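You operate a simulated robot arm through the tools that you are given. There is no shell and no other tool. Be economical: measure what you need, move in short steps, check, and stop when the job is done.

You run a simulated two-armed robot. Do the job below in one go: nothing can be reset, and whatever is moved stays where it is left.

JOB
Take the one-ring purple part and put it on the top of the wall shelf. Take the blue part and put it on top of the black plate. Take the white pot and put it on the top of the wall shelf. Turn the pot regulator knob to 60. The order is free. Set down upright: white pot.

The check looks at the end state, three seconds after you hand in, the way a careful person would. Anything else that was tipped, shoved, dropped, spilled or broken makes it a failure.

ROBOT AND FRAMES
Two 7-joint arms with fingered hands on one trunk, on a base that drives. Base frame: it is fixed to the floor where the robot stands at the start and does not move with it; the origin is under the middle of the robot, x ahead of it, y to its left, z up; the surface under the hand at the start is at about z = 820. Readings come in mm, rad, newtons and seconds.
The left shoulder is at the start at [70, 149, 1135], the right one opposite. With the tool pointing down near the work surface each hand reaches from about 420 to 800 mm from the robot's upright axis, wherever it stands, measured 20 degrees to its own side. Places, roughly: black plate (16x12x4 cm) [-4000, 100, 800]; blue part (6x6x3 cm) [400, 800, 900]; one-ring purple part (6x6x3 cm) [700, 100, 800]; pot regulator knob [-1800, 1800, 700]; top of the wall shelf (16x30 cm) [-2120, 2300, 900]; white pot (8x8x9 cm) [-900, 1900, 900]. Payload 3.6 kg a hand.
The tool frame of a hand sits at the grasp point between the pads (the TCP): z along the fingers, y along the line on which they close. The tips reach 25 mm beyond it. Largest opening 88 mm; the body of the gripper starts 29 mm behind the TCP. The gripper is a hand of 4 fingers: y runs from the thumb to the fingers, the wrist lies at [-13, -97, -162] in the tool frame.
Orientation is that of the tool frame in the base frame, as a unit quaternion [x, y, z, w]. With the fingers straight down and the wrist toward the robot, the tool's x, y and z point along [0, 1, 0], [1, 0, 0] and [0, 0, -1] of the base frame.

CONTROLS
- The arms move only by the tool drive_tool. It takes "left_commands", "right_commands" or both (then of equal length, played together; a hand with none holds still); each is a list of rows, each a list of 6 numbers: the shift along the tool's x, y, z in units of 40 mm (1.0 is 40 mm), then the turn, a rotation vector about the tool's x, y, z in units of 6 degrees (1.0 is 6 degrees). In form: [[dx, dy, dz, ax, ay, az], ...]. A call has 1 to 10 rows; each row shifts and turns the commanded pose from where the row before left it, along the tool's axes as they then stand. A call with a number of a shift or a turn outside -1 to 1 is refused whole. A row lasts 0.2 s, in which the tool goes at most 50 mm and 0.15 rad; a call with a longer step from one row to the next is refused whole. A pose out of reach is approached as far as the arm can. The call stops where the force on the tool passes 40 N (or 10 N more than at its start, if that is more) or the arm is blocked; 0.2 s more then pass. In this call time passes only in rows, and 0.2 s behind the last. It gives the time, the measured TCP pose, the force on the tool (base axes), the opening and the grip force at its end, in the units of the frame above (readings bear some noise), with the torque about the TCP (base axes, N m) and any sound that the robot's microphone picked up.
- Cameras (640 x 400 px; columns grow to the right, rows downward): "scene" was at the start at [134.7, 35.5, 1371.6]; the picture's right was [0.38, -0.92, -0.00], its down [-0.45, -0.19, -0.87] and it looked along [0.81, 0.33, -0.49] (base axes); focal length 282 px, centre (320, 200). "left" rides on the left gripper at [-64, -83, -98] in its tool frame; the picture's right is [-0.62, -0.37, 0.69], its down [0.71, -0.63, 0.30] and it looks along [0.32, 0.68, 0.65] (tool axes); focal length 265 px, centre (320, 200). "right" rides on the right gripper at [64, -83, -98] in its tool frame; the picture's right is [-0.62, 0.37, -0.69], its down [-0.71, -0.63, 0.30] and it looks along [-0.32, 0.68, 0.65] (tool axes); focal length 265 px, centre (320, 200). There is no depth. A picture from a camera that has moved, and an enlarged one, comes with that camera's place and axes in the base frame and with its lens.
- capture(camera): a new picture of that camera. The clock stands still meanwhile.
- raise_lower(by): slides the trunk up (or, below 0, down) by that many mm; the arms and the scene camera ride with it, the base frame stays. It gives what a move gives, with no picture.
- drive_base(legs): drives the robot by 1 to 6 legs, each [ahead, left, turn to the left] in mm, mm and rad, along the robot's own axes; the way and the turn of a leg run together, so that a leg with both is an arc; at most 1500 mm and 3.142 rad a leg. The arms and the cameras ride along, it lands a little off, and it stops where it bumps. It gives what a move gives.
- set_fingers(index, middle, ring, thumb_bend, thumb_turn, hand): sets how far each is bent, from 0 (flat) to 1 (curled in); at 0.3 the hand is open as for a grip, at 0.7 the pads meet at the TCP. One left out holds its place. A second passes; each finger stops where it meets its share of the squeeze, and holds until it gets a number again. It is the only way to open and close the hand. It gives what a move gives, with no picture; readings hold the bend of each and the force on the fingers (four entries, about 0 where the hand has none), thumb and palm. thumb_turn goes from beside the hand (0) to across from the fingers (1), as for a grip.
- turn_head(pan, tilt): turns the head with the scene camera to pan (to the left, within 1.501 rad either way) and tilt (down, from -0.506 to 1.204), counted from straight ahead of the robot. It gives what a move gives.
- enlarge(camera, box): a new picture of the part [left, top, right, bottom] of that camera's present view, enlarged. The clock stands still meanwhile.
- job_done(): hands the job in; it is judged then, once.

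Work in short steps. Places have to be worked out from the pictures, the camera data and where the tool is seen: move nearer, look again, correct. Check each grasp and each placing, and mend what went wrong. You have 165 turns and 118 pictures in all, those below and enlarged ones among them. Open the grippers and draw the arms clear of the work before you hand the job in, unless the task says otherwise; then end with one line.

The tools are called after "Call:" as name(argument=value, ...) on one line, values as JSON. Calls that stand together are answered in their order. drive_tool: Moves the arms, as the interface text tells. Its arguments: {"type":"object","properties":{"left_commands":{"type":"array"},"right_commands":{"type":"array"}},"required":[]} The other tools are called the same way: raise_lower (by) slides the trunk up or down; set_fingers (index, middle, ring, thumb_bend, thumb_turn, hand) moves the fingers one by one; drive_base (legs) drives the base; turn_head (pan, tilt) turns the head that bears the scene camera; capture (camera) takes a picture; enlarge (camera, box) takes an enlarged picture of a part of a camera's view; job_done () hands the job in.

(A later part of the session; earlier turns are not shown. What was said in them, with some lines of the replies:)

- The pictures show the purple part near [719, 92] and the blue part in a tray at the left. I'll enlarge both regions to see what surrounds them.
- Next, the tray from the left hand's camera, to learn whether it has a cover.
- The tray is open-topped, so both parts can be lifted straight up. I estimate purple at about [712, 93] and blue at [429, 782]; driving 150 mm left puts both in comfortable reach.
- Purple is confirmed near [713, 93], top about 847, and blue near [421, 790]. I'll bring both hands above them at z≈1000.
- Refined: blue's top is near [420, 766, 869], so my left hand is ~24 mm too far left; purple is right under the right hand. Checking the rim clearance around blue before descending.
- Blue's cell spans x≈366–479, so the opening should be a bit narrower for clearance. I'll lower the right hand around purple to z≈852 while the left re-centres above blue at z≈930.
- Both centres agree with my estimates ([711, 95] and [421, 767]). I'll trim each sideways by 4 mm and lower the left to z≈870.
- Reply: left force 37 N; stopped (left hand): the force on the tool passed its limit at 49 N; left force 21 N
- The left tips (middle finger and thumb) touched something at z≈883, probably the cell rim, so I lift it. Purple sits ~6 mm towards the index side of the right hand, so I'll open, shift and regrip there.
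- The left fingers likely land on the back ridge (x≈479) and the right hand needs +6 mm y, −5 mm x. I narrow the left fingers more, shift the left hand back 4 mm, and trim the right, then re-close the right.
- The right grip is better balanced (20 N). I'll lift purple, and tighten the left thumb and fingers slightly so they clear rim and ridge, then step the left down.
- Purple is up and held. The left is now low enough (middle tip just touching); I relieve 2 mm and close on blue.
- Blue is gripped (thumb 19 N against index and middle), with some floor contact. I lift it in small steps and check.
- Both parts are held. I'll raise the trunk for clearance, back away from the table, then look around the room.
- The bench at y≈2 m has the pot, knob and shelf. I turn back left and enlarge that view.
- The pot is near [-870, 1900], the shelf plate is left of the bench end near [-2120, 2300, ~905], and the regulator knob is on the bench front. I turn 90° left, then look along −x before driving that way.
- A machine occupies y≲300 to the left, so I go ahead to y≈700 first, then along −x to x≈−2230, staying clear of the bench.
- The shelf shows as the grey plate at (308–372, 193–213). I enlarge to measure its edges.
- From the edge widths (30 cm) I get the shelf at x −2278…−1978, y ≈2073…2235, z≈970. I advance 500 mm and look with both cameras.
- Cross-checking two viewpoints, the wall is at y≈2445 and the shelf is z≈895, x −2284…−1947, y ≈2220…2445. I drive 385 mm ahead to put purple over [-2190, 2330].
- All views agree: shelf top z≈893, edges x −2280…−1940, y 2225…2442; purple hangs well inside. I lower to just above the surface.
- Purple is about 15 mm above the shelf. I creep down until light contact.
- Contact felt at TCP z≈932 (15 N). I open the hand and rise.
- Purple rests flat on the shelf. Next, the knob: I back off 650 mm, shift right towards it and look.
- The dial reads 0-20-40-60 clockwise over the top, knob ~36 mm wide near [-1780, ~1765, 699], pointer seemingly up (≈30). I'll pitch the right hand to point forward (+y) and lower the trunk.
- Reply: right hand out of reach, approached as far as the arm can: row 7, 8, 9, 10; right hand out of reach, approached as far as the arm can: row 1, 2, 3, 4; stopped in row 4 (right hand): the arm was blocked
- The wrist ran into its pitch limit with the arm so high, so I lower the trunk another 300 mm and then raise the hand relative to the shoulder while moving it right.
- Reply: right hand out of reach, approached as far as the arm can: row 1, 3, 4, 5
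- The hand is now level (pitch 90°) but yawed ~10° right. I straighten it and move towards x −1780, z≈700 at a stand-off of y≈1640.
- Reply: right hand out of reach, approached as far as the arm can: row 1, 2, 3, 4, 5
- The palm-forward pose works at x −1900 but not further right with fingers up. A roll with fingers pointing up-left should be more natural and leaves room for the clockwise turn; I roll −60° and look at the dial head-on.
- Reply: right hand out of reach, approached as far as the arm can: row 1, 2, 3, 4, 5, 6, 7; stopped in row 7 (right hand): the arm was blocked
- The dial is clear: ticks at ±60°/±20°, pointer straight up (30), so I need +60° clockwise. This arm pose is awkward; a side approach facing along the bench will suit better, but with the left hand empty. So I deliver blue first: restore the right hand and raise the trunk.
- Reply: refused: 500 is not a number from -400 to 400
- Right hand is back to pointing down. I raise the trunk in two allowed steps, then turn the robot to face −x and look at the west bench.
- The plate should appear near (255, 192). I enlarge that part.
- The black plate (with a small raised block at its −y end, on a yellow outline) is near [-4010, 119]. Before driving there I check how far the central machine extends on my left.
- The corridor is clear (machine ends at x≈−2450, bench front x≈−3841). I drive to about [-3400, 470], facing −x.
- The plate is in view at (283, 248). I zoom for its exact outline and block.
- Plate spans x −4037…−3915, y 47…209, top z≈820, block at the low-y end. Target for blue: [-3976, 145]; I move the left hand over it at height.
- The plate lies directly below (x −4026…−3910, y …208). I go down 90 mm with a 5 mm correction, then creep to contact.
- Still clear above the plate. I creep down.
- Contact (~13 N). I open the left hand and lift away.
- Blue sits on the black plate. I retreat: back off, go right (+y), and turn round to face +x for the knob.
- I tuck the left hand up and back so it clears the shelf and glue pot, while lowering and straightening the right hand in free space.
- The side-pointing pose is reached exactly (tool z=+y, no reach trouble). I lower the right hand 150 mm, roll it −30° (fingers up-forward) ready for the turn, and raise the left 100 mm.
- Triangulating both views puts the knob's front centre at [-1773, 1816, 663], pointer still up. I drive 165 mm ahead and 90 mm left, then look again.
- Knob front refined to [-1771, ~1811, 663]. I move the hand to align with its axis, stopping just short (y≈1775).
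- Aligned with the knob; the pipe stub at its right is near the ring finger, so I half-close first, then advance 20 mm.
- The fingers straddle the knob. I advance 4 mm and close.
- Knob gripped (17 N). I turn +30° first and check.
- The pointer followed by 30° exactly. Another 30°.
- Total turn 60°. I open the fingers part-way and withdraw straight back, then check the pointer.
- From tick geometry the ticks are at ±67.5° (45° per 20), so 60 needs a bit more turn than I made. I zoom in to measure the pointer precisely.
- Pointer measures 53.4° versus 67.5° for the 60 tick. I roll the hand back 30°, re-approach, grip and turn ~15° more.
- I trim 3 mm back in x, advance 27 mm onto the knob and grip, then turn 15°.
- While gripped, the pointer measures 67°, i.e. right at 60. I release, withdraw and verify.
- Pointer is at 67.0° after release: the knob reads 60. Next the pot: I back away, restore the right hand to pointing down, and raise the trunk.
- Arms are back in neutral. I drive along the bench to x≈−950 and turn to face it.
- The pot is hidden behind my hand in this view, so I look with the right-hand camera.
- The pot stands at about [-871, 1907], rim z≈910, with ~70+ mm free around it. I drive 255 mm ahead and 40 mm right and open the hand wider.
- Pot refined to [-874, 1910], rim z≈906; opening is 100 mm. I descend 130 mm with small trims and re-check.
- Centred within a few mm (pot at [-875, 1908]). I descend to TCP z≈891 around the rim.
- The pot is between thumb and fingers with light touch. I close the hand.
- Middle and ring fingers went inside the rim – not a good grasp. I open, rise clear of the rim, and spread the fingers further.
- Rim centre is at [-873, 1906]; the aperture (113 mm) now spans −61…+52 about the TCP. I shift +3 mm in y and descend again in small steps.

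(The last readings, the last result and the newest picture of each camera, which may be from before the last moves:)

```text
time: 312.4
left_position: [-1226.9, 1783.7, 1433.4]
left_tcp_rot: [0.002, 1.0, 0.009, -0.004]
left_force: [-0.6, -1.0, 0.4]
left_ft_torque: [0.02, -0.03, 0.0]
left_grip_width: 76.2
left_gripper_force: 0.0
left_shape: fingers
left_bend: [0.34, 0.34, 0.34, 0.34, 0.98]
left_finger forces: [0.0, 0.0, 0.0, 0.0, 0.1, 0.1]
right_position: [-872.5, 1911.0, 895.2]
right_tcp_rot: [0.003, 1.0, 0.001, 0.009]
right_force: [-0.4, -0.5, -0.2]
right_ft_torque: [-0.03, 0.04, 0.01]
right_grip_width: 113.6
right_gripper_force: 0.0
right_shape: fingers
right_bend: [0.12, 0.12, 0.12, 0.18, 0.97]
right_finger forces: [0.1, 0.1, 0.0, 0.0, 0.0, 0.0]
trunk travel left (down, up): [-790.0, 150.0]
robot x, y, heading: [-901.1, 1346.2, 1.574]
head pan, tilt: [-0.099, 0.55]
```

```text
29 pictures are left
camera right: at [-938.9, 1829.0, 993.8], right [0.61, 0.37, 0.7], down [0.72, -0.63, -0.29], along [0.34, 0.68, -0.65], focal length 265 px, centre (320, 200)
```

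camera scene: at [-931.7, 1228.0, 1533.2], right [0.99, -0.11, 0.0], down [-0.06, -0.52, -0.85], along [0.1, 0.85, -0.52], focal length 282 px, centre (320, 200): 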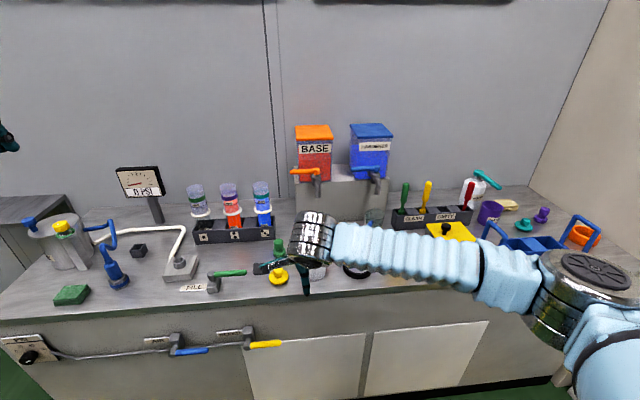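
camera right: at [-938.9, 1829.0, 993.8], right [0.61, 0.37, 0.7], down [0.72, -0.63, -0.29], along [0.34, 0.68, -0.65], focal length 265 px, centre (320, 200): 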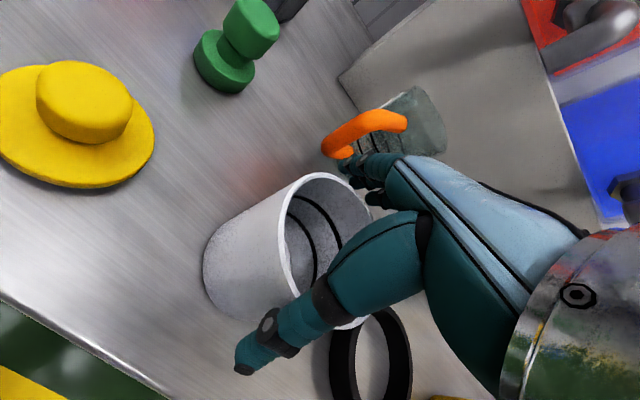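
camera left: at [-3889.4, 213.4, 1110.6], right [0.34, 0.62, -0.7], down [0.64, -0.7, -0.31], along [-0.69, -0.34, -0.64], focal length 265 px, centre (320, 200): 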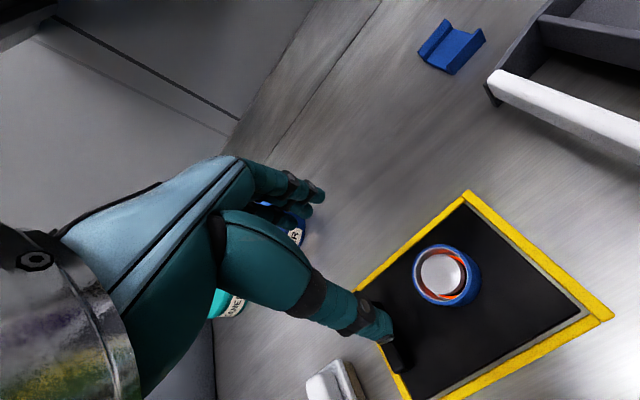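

I zoom in to see whether all fingers are outside the rim.

Call:
enlarge(camera="right", box=[260, 130, 430, 260])

```text
3.08 times, centred on (345, 195) of right
camera zoom: at [-938.9, 1829.0, 993.8], right [0.61, 0.37, 0.7], down [0.72, -0.63, -0.29], along [0.34, 0.68, -0.65], focal length 817 px, centre (243, 215)
```

zoom: 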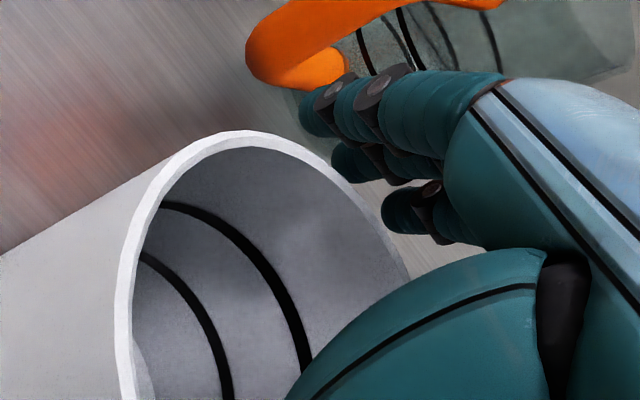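

All three fingertips are outside but near rim height. I lower another 10 mm so the tips pass below the rim, then curl the fingers partly and look.

Call:
drive_tool(right_commands=[[0, 0.05, 0.13, 0, 0, 0], [0, 0, 0.12, 0, 0, 0]])

Call:
set_fingers(hand="right", index=0.24, middle=0.24, ring=0.24, thumb_bend=0.22)

Call:
enlarge(camera="right", box=[260, 130, 430, 260])

```text
time: 313.0
left_position: [-1226.5, 1783.0, 1434.2]
left_tcp_rot: [0.001, 1.0, 0.01, -0.004]
left_force: [0.2, -1.0, 0.1]
left_ft_torque: [0.0, -0.01, 0.02]
left_grip_width: 76.2
left_gripper_force: 0.1
left_shape: fingers
left_bend: [0.34, 0.34, 0.34, 0.34, 0.98]
left_finger forces: [0.0, 0.0, 0.1, 0.1, 0.0, 0.0]
right_position: [-872.4, 1913.6, 886.5]
right_tcp_rot: [0.002, 1.0, 0.0, 0.009]
right_force: [-0.8, -1.3, 0.7]
right_ft_torque: [0.0, 0.0, 0.01]
right_grip_width: 113.7
right_gripper_force: 0.4
right_shape: fingers
right_bend: [0.12, 0.12, 0.12, 0.18, 0.97]
right_finger forces: [0.0, 0.0, 0.0, 0.0, 0.4, 0.0]
trunk travel left (down, up): [-790.0, 150.0]
robot x, y, heading: [-902.5, 1345.6, 1.569]
head pan, tilt: [-0.099, 0.55]
```

```text
time: 314.0
left_position: [-1225.4, 1783.2, 1432.9]
left_tcp_rot: [0.001, 1.0, 0.009, -0.005]
left_force: [-0.2, 1.3, -0.3]
left_ft_torque: [-0.01, -0.01, -0.02]
left_grip_width: 76.2
left_gripper_force: 0.0
left_shape: fingers
left_bend: [0.34, 0.34, 0.34, 0.34, 0.98]
left_finger forces: [0.0, 0.0, 0.0, 0.1, 0.0, 0.0]
right_position: [-873.7, 1913.4, 887.6]
right_tcp_rot: [0.002, 1.0, 0.0, 0.009]
right_force: [-0.8, 0.2, 0.9]
right_ft_torque: [-0.02, -0.01, -0.01]
right_grip_width: 99.3
right_gripper_force: 1.4
right_shape: fingers
right_bend: [0.23, 0.24, 0.24, 0.21, 0.97]
right_finger forces: [1.6, 0.0, 0.0, 0.0, 1.1, 0.0]
trunk travel left (down, up): [-790.0, 150.0]
robot x, y, heading: [-898.6, 1342.5, 1.571]
head pan, tilt: [-0.099, 0.55]
```

```text
3.08 times, centred on (345, 195) of right
camera zoom: at [-939.0, 1831.0, 984.6], right [0.61, 0.37, 0.7], down [0.72, -0.63, -0.29], along [0.34, 0.68, -0.65], focal length 817 px, centre (243, 215)
```

zoom: 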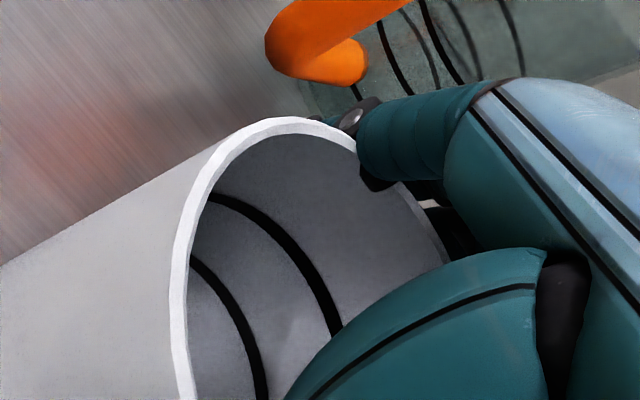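

Now all fingers are behind the outer wall with index and thumb lightly touching. I close gently.

Call:
set_fingers(hand="right", index=0.5, middle=0.5, ring=0.5, thumb_bend=0.45)

Call:
capture(camera="right")

```text
time: 315.0
left_position: [-1225.3, 1782.2, 1434.4]
left_tcp_rot: [0.002, 1.0, 0.01, -0.004]
left_force: [0.2, 0.5, -0.4]
left_ft_torque: [0.0, -0.04, 0.02]
left_grip_width: 76.0
left_gripper_force: 0.1
left_shape: fingers
left_bend: [0.34, 0.34, 0.34, 0.34, 0.98]
left_finger forces: [0.0, 0.1, 0.0, 0.0, 0.0, 0.0]
right_position: [-873.3, 1914.0, 888.4]
right_tcp_rot: [0.003, 1.0, 0.0, 0.009]
right_force: [-0.1, 2.1, 7.1]
right_ft_torque: [0.34, 0.0, 0.01]
right_grip_width: 78.6
right_gripper_force: 22.5
right_shape: fingers
right_bend: [0.31, 0.43, 0.47, 0.38, 0.98]
right_finger forces: [15.2, 5.7, 2.3, 0.0, 21.4, 0.0]
trunk travel left (down, up): [-790.0, 150.0]
robot x, y, heading: [-902.4, 1345.6, 1.569]
head pan, tilt: [-0.099, 0.55]
```

```text
26 pictures are left
camera right: at [-939.1, 1830.9, 985.4], right [0.61, 0.36, 0.71], down [0.72, -0.63, -0.29], along [0.34, 0.68, -0.65], focal length 265 px, centre (320, 200)
```

right: 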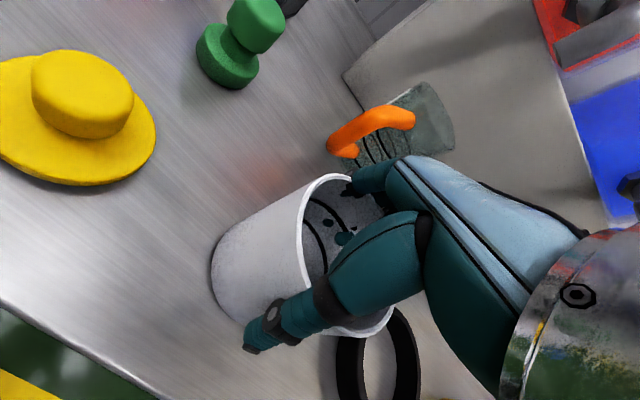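

Something teal is visible inside the pot again; I zoom to see what's happening.

Call:
enlarge(camera="right", box=[280, 150, 420, 290])

```text
2.86 times, centred on (350, 220) of right
camera zoom: at [-939.1, 1830.9, 985.4], right [0.61, 0.36, 0.71], down [0.72, -0.63, -0.29], along [0.34, 0.68, -0.65], focal length 758 px, centre (234, 143)
```

zoom: 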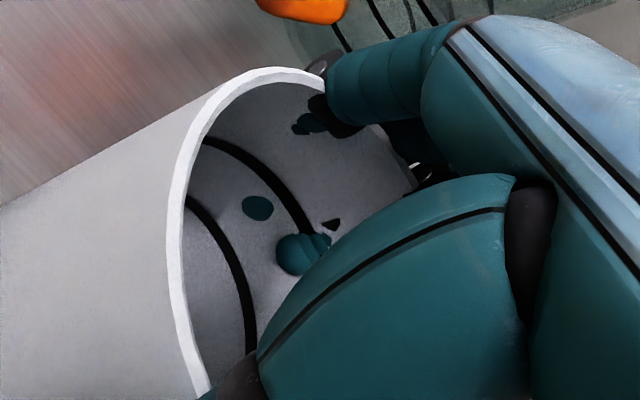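

These are just fingertip pads poking slightly through the wall graphic: the fingers are outside and gripping (21 N). I lift in small steps and check.

Call:
drive_tool(right_commands=[[0, 0, -0.2, 0, 0, 0], [0, 0, -0.3, 0, 0, 0], [0, 0, -0.5, 0, 0, 0]])

Call:
capture(camera="right")

```text
time: 315.8
left_position: [-1225.6, 1783.4, 1433.8]
left_tcp_rot: [0.002, 1.0, 0.01, -0.006]
left_force: [-0.4, 0.1, 0.0]
left_ft_torque: [0.04, 0.0, 0.0]
left_grip_width: 76.3
left_gripper_force: 0.1
left_shape: fingers
left_bend: [0.34, 0.34, 0.34, 0.34, 0.98]
left_finger forces: [0.1, 0.0, 0.0, 0.1, 0.1, 0.1]
right_position: [-874.2, 1913.1, 926.0]
right_tcp_rot: [0.004, 1.0, 0.0, 0.009]
right_force: [-0.4, 0.1, -0.3]
right_ft_torque: [0.02, -0.03, -0.04]
right_grip_width: 77.1
right_gripper_force: 19.9
right_shape: fingers
right_bend: [0.33, 0.44, 0.47, 0.38, 0.98]
right_finger forces: [12.8, 5.2, 2.0, 0.1, 20.7, 0.0]
trunk travel left (down, up): [-790.0, 150.0]
robot x, y, heading: [-897.4, 1343.5, 1.573]
head pan, tilt: [-0.099, 0.55]
```

```text
24 pictures are left
camera right: at [-939.9, 1830.4, 1024.5], right [0.61, 0.36, 0.7], down [0.72, -0.63, -0.29], along [0.34, 0.68, -0.65], focal length 265 px, centre (320, 200)
```

right: 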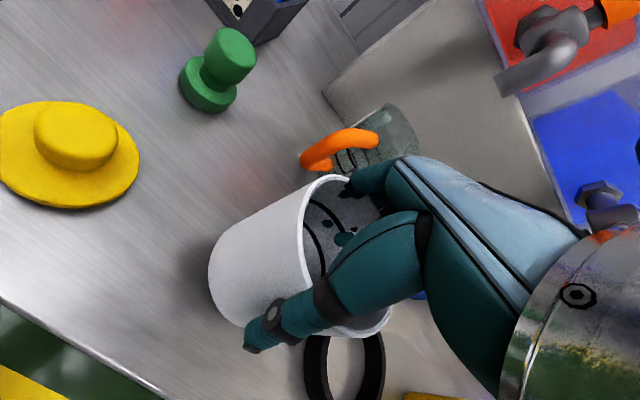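

The pot is lifted, upright and held. I raise it 150 mm more, back off and drive along to the shelf's side.

Call:
drive_tool(right_commands=[[0, 0, -0.7, 0, 0, 0], [0, 0, -0.8, 0, 0, 0], [0, 0, -0.8, 0, 0, 0], [0, 0, -0.8, 0, 0, 0], [0, 0, -0.7, 0, 0, 0]])

Call:
drive_base(legs=[[-300, 0, 0], [0, 700, 0], [0, 580, 0]])

Call:
capture(camera="right")

```text
time: 317.0
left_position: [-1226.6, 1782.2, 1435.2]
left_tcp_rot: [0.002, 1.0, 0.009, -0.005]
left_force: [-0.6, -0.9, 0.1]
left_ft_torque: [0.02, 0.01, 0.01]
left_grip_width: 76.1
left_gripper_force: 0.1
left_shape: fingers
left_bend: [0.34, 0.34, 0.34, 0.34, 0.98]
left_finger forces: [0.0, 0.0, 0.0, 0.0, 0.0, 0.0]
right_position: [-877.8, 1913.9, 1080.6]
right_tcp_rot: [0.003, 1.0, 0.0, 0.009]
right_force: [-0.4, 0.4, -0.6]
right_ft_torque: [0.01, 0.01, 0.01]
right_grip_width: 76.4
right_gripper_force: 19.3
right_shape: fingers
right_bend: [0.33, 0.44, 0.47, 0.38, 0.98]
right_finger forces: [12.6, 5.2, 1.9, 0.0, 19.8, 0.1]
trunk travel left (down, up): [-790.0, 150.0]
robot x, y, heading: [-901.8, 1345.1, 1.569]
head pan, tilt: [-0.099, 0.55]
```

```text
time: 337.9
left_position: [-2527.9, 1497.5, 1433.4]
left_tcp_rot: [0.004, 1.0, 0.01, -0.005]
left_force: [-0.2, 0.2, 1.1]
left_ft_torque: [0.02, 0.0, -0.01]
left_grip_width: 76.3
left_gripper_force: 0.1
left_shape: fingers
left_bend: [0.34, 0.34, 0.34, 0.34, 0.98]
left_finger forces: [0.0, 0.0, 0.1, 0.0, 0.0, 0.1]
right_position: [-2176.7, 1628.0, 1081.1]
right_tcp_rot: [0.005, 1.0, 0.0, 0.01]
right_force: [-0.2, -0.1, -0.2]
right_ft_torque: [0.02, -0.07, 0.0]
right_grip_width: 74.6
right_gripper_force: 18.2
right_shape: fingers
right_bend: [0.35, 0.44, 0.48, 0.39, 0.98]
right_finger forces: [11.3, 5.3, 1.6, 0.0, 17.3, 0.1]
trunk travel left (down, up): [-790.0, 150.0]
robot x, y, heading: [-2203.3, 1058.1, 1.56]
head pan, tilt: [-0.099, 0.55]
```

```text
23 pictures are left
camera right: at [-2243.2, 1545.0, 1177.5], right [0.61, 0.36, 0.71], down [0.71, -0.64, -0.29], along [0.34, 0.68, -0.65], focal length 265 px, centre (320, 200)
```

right: 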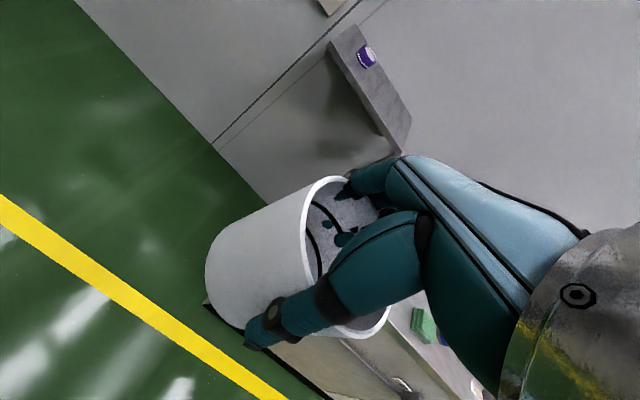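

Grip holds. I extend the hand forward-right by ~160 mm and drive to the shelf, aiming for about [-2055, 2330].

Call:
drive_tool(right_commands=[[-0.58, 0.8, 0, 0, 0, 0], [-0.58, 0.8, 0, 0, 0, 0], [-0.58, 0.8, 0, 0, 0, 0], [-0.58, 0.8, 0, 0, 0, 0]])

Call:
drive_base(legs=[[570, -22, 0.01]])

Call:
turn_head(pan=-0.1, tilt=0.75)

Call:
capture(camera="scene")

Call:
capture(camera="right")

```text
time: 338.9
left_position: [-2525.2, 1498.8, 1432.8]
left_tcp_rot: [0.004, 1.0, 0.009, -0.005]
left_force: [0.3, 0.1, -0.3]
left_ft_torque: [0.0, -0.01, 0.02]
left_grip_width: 76.3
left_gripper_force: 0.1
left_shape: fingers
left_bend: [0.34, 0.34, 0.34, 0.34, 0.98]
left_finger forces: [0.0, 0.1, 0.0, 0.1, 0.1, 0.0]
right_position: [-2079.7, 1754.3, 1081.2]
right_tcp_rot: [0.005, 1.0, 0.0, 0.009]
right_force: [-0.7, 0.3, -0.8]
right_ft_torque: [0.03, 0.0, -0.02]
right_grip_width: 74.6
right_gripper_force: 17.8
right_shape: fingers
right_bend: [0.35, 0.44, 0.48, 0.39, 0.98]
right_finger forces: [11.1, 5.3, 1.7, 0.1, 17.2, 0.0]
trunk travel left (down, up): [-790.0, 150.0]
robot x, y, heading: [-2204.1, 1057.0, 1.56]
head pan, tilt: [-0.099, 0.55]
```

```text
time: 346.6
left_position: [-2518.3, 2060.3, 1434.9]
left_tcp_rot: [-0.009, 1.0, 0.01, -0.005]
left_force: [0.5, 0.8, 0.0]
left_ft_torque: [0.0, 0.0, -0.02]
left_grip_width: 76.3
left_gripper_force: 0.1
left_shape: fingers
left_bend: [0.34, 0.34, 0.34, 0.34, 0.98]
left_finger forces: [0.1, 0.0, 0.1, 0.1, 0.0, 0.0]
right_position: [-2079.4, 2328.3, 1082.6]
right_tcp_rot: [-0.008, 1.0, 0.0, 0.008]
right_force: [-0.2, 0.0, 0.1]
right_ft_torque: [0.02, 0.02, 0.02]
right_grip_width: 73.7
right_gripper_force: 17.0
right_shape: fingers
right_bend: [0.35, 0.44, 0.48, 0.39, 0.98]
right_finger forces: [11.1, 5.3, 1.7, 0.0, 16.8, 0.0]
trunk travel left (down, up): [-790.0, 150.0]
robot x, y, heading: [-2184.3, 1628.9, 1.59]
head pan, tilt: [-0.099, 0.55]
```

```text
time: 347.4
left_position: [-2518.9, 2061.2, 1434.1]
left_tcp_rot: [-0.009, 1.0, 0.01, -0.005]
left_force: [-0.2, -0.2, 0.4]
left_ft_torque: [0.03, -0.06, 0.03]
left_grip_width: 76.0
left_gripper_force: 0.2
left_shape: fingers
left_bend: [0.34, 0.34, 0.34, 0.34, 0.98]
left_finger forces: [0.0, 0.1, 0.1, 0.0, 0.0, 0.1]
right_position: [-2081.2, 2329.7, 1081.9]
right_tcp_rot: [-0.007, 1.0, 0.0, 0.01]
right_force: [-0.6, 0.4, -1.0]
right_ft_torque: [0.05, 0.04, 0.02]
right_grip_width: 74.0
right_gripper_force: 17.0
right_shape: fingers
right_bend: [0.35, 0.44, 0.48, 0.39, 0.98]
right_finger forces: [11.1, 5.3, 1.7, 0.0, 16.8, 0.1]
trunk travel left (down, up): [-790.0, 150.0]
robot x, y, heading: [-2188.4, 1630.7, 1.589]
head pan, tilt: [-0.099, 0.75]
```

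```text
22 pictures are left
camera scene: at [-2180.7, 1762.2, 1515.9], right [1.0, -0.08, 0.0], down [-0.05, -0.68, -0.73], along [0.06, 0.73, -0.68], focal length 282 px, centre (320, 200)
```

scene: 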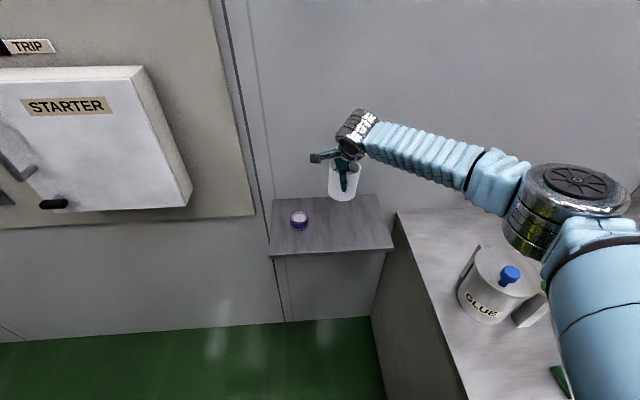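

```text
21 pictures are left
camera right: at [-2146.3, 2245.2, 1179.9], right [0.6, 0.38, 0.7], down [0.73, -0.62, -0.29], along [0.33, 0.69, -0.65], focal length 265 px, centre (320, 200)
```

right: 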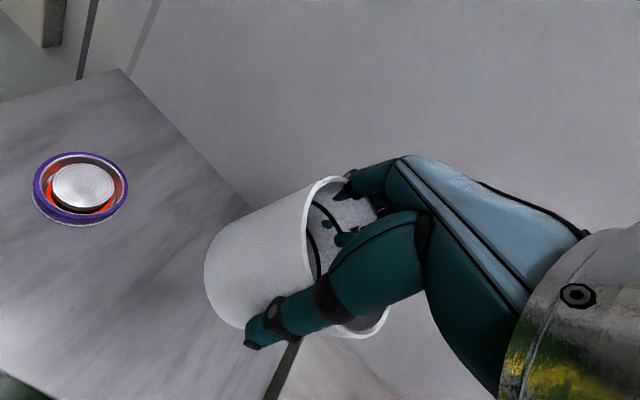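

Over the right half of the shelf: pot ≈[-2080, 2324], purple at −2195, right edge ≈−1935. I shift 20 mm right and 14 mm towards me, and lower to z≈990.

Call:
drive_tool(right_commands=[[-0.25, -0.18, 0.6, 0, 0, 0], [-0.25, -0.18, 0.6, 0, 0, 0], [0, 0, 0.6, 0, 0, 0], [0, 0, 0.5, 0, 0, 0]])

Call:
enlarge(camera="scene", box=[250, 130, 430, 270])

```text
time: 348.4
left_position: [-2520.1, 2062.0, 1434.1]
left_tcp_rot: [-0.009, 1.0, 0.009, -0.005]
left_force: [-0.8, 0.1, 0.1]
left_ft_torque: [-0.02, 0.03, 0.03]
left_grip_width: 76.3
left_gripper_force: 0.0
left_shape: fingers
left_bend: [0.34, 0.34, 0.34, 0.34, 0.98]
left_finger forces: [0.1, 0.0, 0.1, 0.0, 0.0, 0.1]
right_position: [-2058.7, 2316.0, 990.5]
right_tcp_rot: [-0.007, 1.0, 0.0, 0.01]
right_force: [-0.5, -0.2, 0.0]
right_ft_torque: [0.0, 0.02, 0.01]
right_grip_width: 73.7
right_gripper_force: 17.0
right_shape: fingers
right_bend: [0.35, 0.44, 0.48, 0.39, 0.98]
right_finger forces: [10.9, 5.3, 1.6, 0.1, 16.7, 0.0]
trunk travel left (down, up): [-790.0, 150.0]
robot x, y, heading: [-2184.6, 1631.8, 1.592]
head pan, tilt: [-0.099, 0.75]
```

```text
2.86 times, centred on (340, 200) of scene
camera zoom: at [-2180.7, 1763.2, 1515.7], right [1.0, -0.08, 0.0], down [-0.05, -0.68, -0.73], along [0.06, 0.73, -0.68], focal length 805 px, centre (263, 200)
```

zoom: 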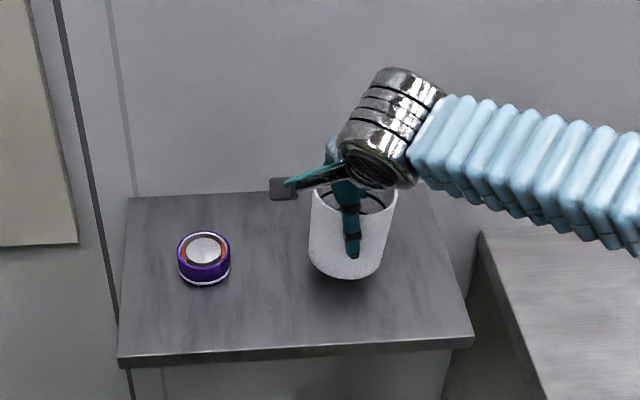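

The pot is upright, hovering over the shelf. I creep down.

Call:
drive_tool(right_commands=[[0, 0, 0.2, 0, 0, 0], [0, 0, 0.15, 0, 0, 0], [0, 0, 0, 0, 0, 0]])

Call:
drive_tool(right_commands=[[0, 0, 0.08, 0, 0, 0], [0, 0, 0, 0, 0, 0]])

```text
time: 349.2
left_position: [-2519.2, 2062.2, 1433.6]
left_tcp_rot: [-0.008, 1.0, 0.01, -0.005]
left_force: [0.3, 0.2, -0.4]
left_ft_torque: [0.0, -0.01, -0.01]
left_grip_width: 76.2
left_gripper_force: 0.0
left_shape: fingers
left_bend: [0.34, 0.34, 0.34, 0.34, 0.98]
left_finger forces: [0.1, 0.1, 0.0, 0.0, 0.1, 0.1]
right_position: [-2057.8, 2315.4, 977.0]
right_tcp_rot: [-0.008, 1.0, 0.0, 0.01]
right_force: [0.7, -0.1, -0.8]
right_ft_torque: [0.0, 0.0, 0.0]
right_grip_width: 73.6
right_gripper_force: 17.2
right_shape: fingers
right_bend: [0.35, 0.44, 0.48, 0.39, 0.98]
right_finger forces: [11.0, 5.3, 1.7, 0.1, 16.7, 0.1]
trunk travel left (down, up): [-790.0, 150.0]
robot x, y, heading: [-2185.3, 1635.7, 1.588]
head pan, tilt: [-0.099, 0.75]
```

```text
time: 349.8
left_position: [-2518.5, 2061.6, 1433.4]
left_tcp_rot: [-0.01, 1.0, 0.009, -0.006]
left_force: [0.7, 0.3, -0.1]
left_ft_torque: [-0.01, 0.03, -0.01]
left_grip_width: 76.1
left_gripper_force: 0.1
left_shape: fingers
left_bend: [0.34, 0.34, 0.34, 0.34, 0.98]
left_finger forces: [0.0, 0.1, 0.1, 0.0, 0.0, 0.0]
right_position: [-2058.0, 2315.8, 974.5]
right_tcp_rot: [-0.007, 1.0, 0.001, 0.01]
right_force: [-0.9, -0.4, -0.4]
right_ft_torque: [0.01, -0.02, -0.01]
right_grip_width: 73.9
right_gripper_force: 17.2
right_shape: fingers
right_bend: [0.35, 0.44, 0.48, 0.39, 0.98]
right_finger forces: [10.9, 5.3, 1.5, 0.1, 16.7, 0.0]
trunk travel left (down, up): [-790.0, 150.0]
robot x, y, heading: [-2186.1, 1630.4, 1.591]
head pan, tilt: [-0.099, 0.75]
```

No contact yet; continuing in 3 mm steps.

Call:
drive_tool(right_commands=[[0, 0, 0.08, 0, 0, 0], [0, 0, 0, 0, 0, 0]])

Call:
drive_tool(right_commands=[[0, 0, 0.08, 0, 0, 0], [0, 0, 0, 0, 0, 0]])

```text
time: 350.4
left_position: [-2519.3, 2059.8, 1432.9]
left_tcp_rot: [-0.009, 1.0, 0.01, -0.005]
left_force: [-0.2, -0.8, -0.7]
left_ft_torque: [0.03, 0.0, -0.01]
left_grip_width: 76.1
left_gripper_force: 0.0
left_shape: fingers
left_bend: [0.34, 0.34, 0.34, 0.34, 0.98]
left_finger forces: [0.0, 0.0, 0.1, 0.0, 0.1, 0.0]
right_position: [-2059.8, 2313.2, 972.4]
right_tcp_rot: [-0.008, 1.0, 0.0, 0.01]
right_force: [-0.5, 0.4, 3.5]
right_ft_torque: [0.09, -0.03, 0.0]
right_grip_width: 73.7
right_gripper_force: 18.3
right_shape: fingers
right_bend: [0.35, 0.44, 0.48, 0.39, 0.98]
right_finger forces: [11.8, 5.7, 1.9, 0.0, 17.5, 0.0]
trunk travel left (down, up): [-790.0, 150.0]
robot x, y, heading: [-2185.9, 1628.5, 1.587]
head pan, tilt: [-0.099, 0.75]
```

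```text
time: 351.0
left_position: [-2520.2, 2058.6, 1435.3]
left_tcp_rot: [-0.009, 1.0, 0.011, -0.005]
left_force: [0.6, 0.1, -0.4]
left_ft_torque: [0.01, 0.01, 0.0]
left_grip_width: 76.0
left_gripper_force: 0.0
left_shape: fingers
left_bend: [0.34, 0.34, 0.34, 0.34, 0.98]
left_finger forces: [0.0, 0.0, 0.0, 0.0, 0.0, 0.0]
right_position: [-2061.9, 2312.7, 969.6]
right_tcp_rot: [-0.008, 1.0, 0.002, 0.009]
right_force: [-2.4, -0.6, 13.3]
right_ft_torque: [0.34, -0.18, 0.01]
right_grip_width: 73.8
right_gripper_force: 21.2
right_shape: fingers
right_bend: [0.35, 0.44, 0.47, 0.39, 0.98]
right_finger forces: [14.2, 6.4, 2.4, 0.0, 19.3, 0.1]
trunk travel left (down, up): [-790.0, 150.0]
robot x, y, heading: [-2183.0, 1628.0, 1.587]
head pan, tilt: [-0.099, 0.75]
```

Contact is firm (13 N). I release: open fingers, then rise slowly.

Call:
set_fingers(hand="right", index=0.14, middle=0.14, ring=0.14, thumb_bend=0.18)

Call:
capture(camera="right")

```text
time: 352.0
left_position: [-2518.0, 2062.8, 1432.5]
left_tcp_rot: [-0.008, 1.0, 0.009, -0.006]
left_force: [0.5, 0.2, 0.2]
left_ft_torque: [-0.02, 0.0, 0.0]
left_grip_width: 76.1
left_gripper_force: 0.1
left_shape: fingers
left_bend: [0.34, 0.34, 0.34, 0.34, 0.98]
left_finger forces: [0.0, 0.0, 0.1, 0.0, 0.1, 0.0]
right_position: [-2058.7, 2314.0, 965.4]
right_tcp_rot: [-0.007, 1.0, -0.001, 0.01]
right_force: [0.4, -0.3, -0.4]
right_ft_torque: [0.01, -0.02, -0.01]
right_grip_width: 112.0
right_gripper_force: 0.0
right_shape: fingers
right_bend: [0.14, 0.14, 0.14, 0.18, 0.97]
right_finger forces: [0.0, 0.0, 0.0, 0.0, 0.0, 0.0]
trunk travel left (down, up): [-790.0, 150.0]
robot x, y, heading: [-2184.0, 1630.0, 1.589]
head pan, tilt: [-0.099, 0.75]
```

```text
19 pictures are left
camera right: at [-2124.2, 2230.7, 1063.2], right [0.6, 0.38, 0.7], down [0.73, -0.62, -0.29], along [0.33, 0.69, -0.65], focal length 265 px, centre (320, 200)
```

right: 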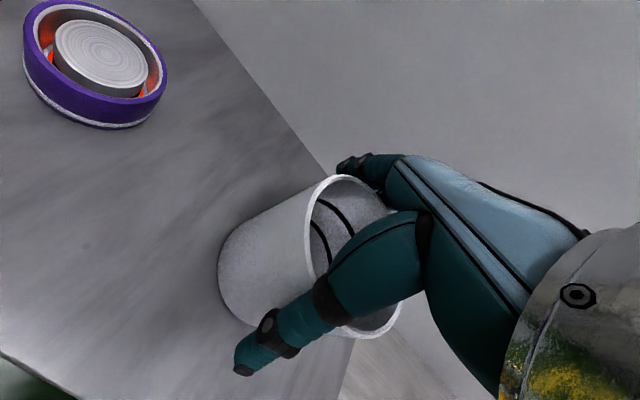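

The pot stands free of the fingers. I lift the hand straight up.

Call:
drive_tool(right_commands=[[0, 0, -0.2, 0, 0, 0], [0, 0, -0.4, 0, 0, 0], [0, 0, -0.7, 0, 0, 0], [0, 0, -0.9, 0, 0, 0], [0, 0, -0.9, 0, 0, 0]])

Call:
capture(camera="right")

```text
time: 353.2
left_position: [-2520.3, 2060.6, 1433.8]
left_tcp_rot: [-0.009, 1.0, 0.009, -0.006]
left_force: [0.2, 0.4, -0.3]
left_ft_torque: [0.0, 0.05, -0.02]
left_grip_width: 76.0
left_gripper_force: 0.1
left_shape: fingers
left_bend: [0.34, 0.34, 0.34, 0.34, 0.98]
left_finger forces: [0.0, 0.1, 0.1, 0.1, 0.0, 0.1]
right_position: [-2064.0, 2316.9, 1091.0]
right_tcp_rot: [-0.006, 1.0, 0.001, 0.009]
right_force: [0.1, -0.5, -0.6]
right_ft_torque: [0.01, 0.01, 0.04]
right_grip_width: 111.6
right_gripper_force: 0.1
right_shape: fingers
right_bend: [0.14, 0.14, 0.14, 0.18, 0.97]
right_finger forces: [0.0, 0.1, 0.0, 0.0, 0.1, 0.0]
trunk travel left (down, up): [-790.0, 150.0]
robot x, y, heading: [-2185.2, 1627.5, 1.592]
head pan, tilt: [-0.099, 0.75]
```

```text
18 pictures are left
camera right: at [-2128.7, 2232.7, 1188.8], right [0.6, 0.38, 0.71], down [0.73, -0.62, -0.29], along [0.33, 0.69, -0.65], focal length 265 px, centre (320, 200)
```

right: 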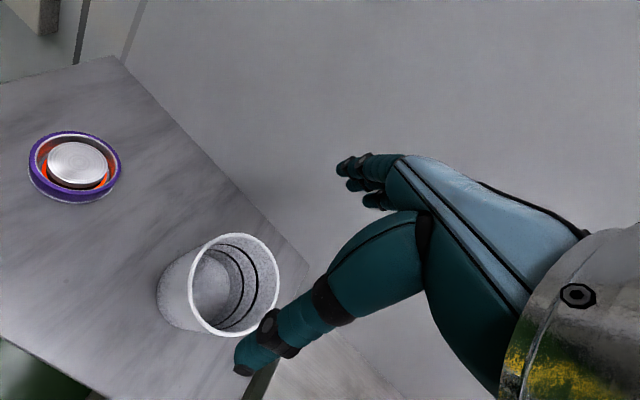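

Both parts stand on the shelf. I back away and take a final look at the shelf and the knob.

Call:
drive_base(legs=[[-550, 0, 0]])

Call:
turn_head(pan=-0.25, tilt=0.55)

Call:
capture(camera="scene")

```text
time: 360.7
left_position: [-2505.7, 1514.7, 1434.1]
left_tcp_rot: [-0.002, 1.0, 0.009, -0.006]
left_force: [0.0, 0.9, -0.6]
left_ft_torque: [-0.01, -0.01, 0.01]
left_grip_width: 76.1
left_gripper_force: 0.1
left_shape: fingers
left_bend: [0.34, 0.34, 0.34, 0.34, 0.98]
left_finger forces: [0.1, 0.0, 0.0, 0.1, 0.0, 0.1]
right_position: [-2047.5, 1765.7, 1091.9]
right_tcp_rot: [-0.001, 1.0, 0.0, 0.01]
right_force: [1.2, 0.0, -0.1]
right_ft_torque: [0.02, 0.0, -0.02]
right_grip_width: 111.7
right_gripper_force: 0.1
right_shape: fingers
right_bend: [0.14, 0.14, 0.14, 0.18, 0.97]
right_finger forces: [0.0, 0.0, 0.0, 0.0, 0.0, 0.0]
trunk travel left (down, up): [-790.0, 150.0]
robot x, y, heading: [-2177.1, 1080.8, 1.579]
head pan, tilt: [-0.099, 0.75]
```

```text
time: 361.4
left_position: [-2505.3, 1516.0, 1433.0]
left_tcp_rot: [-0.003, 1.0, 0.01, -0.005]
left_force: [0.6, 0.3, 0.6]
left_ft_torque: [-0.02, 0.02, 0.01]
left_grip_width: 76.1
left_gripper_force: 0.1
left_shape: fingers
left_bend: [0.34, 0.34, 0.34, 0.34, 0.98]
left_finger forces: [0.1, 0.0, 0.0, 0.0, 0.0, 0.0]
right_position: [-2047.0, 1765.2, 1091.4]
right_tcp_rot: [-0.001, 1.0, 0.0, 0.009]
right_force: [-0.3, 0.0, -0.5]
right_ft_torque: [-0.06, 0.0, 0.01]
right_grip_width: 111.7
right_gripper_force: 0.0
right_shape: fingers
right_bend: [0.14, 0.14, 0.14, 0.18, 0.97]
right_finger forces: [0.1, 0.1, 0.1, 0.0, 0.0, 0.0]
trunk travel left (down, up): [-790.0, 150.0]
robot x, y, heading: [-2176.2, 1075.1, 1.581]
head pan, tilt: [-0.25, 0.55]
```

```text
17 pictures are left
camera scene: at [-2156.8, 1216.1, 1533.1], right [0.97, -0.24, 0.0], down [-0.13, -0.51, -0.85], along [0.2, 0.83, -0.52], focal length 282 px, centre (320, 200)
```

scene: 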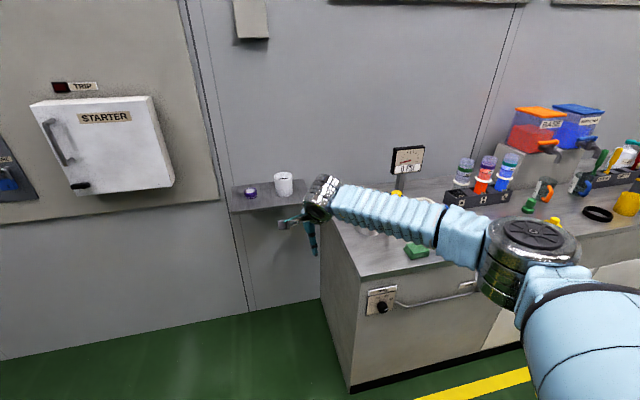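

Call:
enlarge(camera="scene", box=[350, 280, 414, 325])

Call:
enlarge(camera="scene", box=[220, 150, 330, 230])

```text
8.89 times, centred on (382, 302) of scene
camera zoom: at [-2156.8, 1216.1, 1533.1], right [0.97, -0.24, 0.0], down [-0.13, -0.51, -0.85], along [0.2, 0.83, -0.52], focal length 2505 px, centre (-231, -711)
```

zoom: 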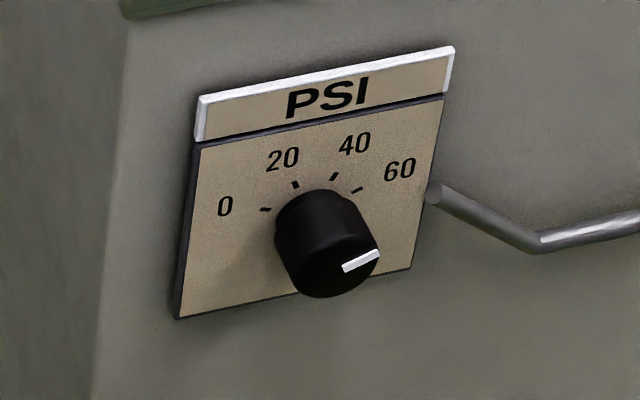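

```text
5.00 times, centred on (275, 190) of scene
camera zoom: at [-2156.8, 1216.1, 1533.1], right [0.97, -0.24, 0.0], down [-0.13, -0.51, -0.85], along [0.2, 0.83, -0.52], focal length 1409 px, centre (545, 250)
```

zoom: 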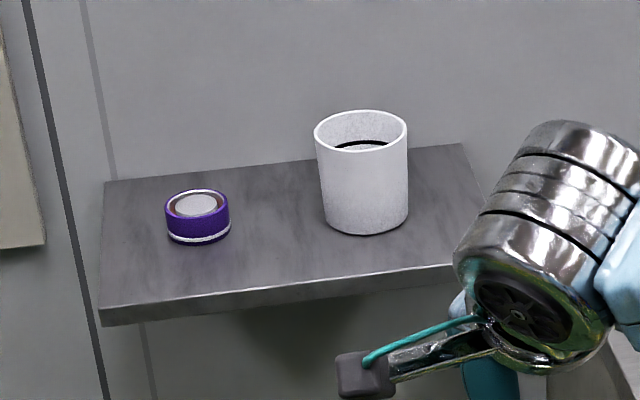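

The pointer lines up with the 60 tick, and purple and the upright pot stand on the shelf. Blue was seen resting on the black plate. The hands are open and the arms clear, so I hand in.

Call:
job_done()

```text
The job is handed in.
```

The purple part and the upright white pot are on the wall shelf, the blue part is on the black plate, the regulator knob points at 60, and the job is handed in.
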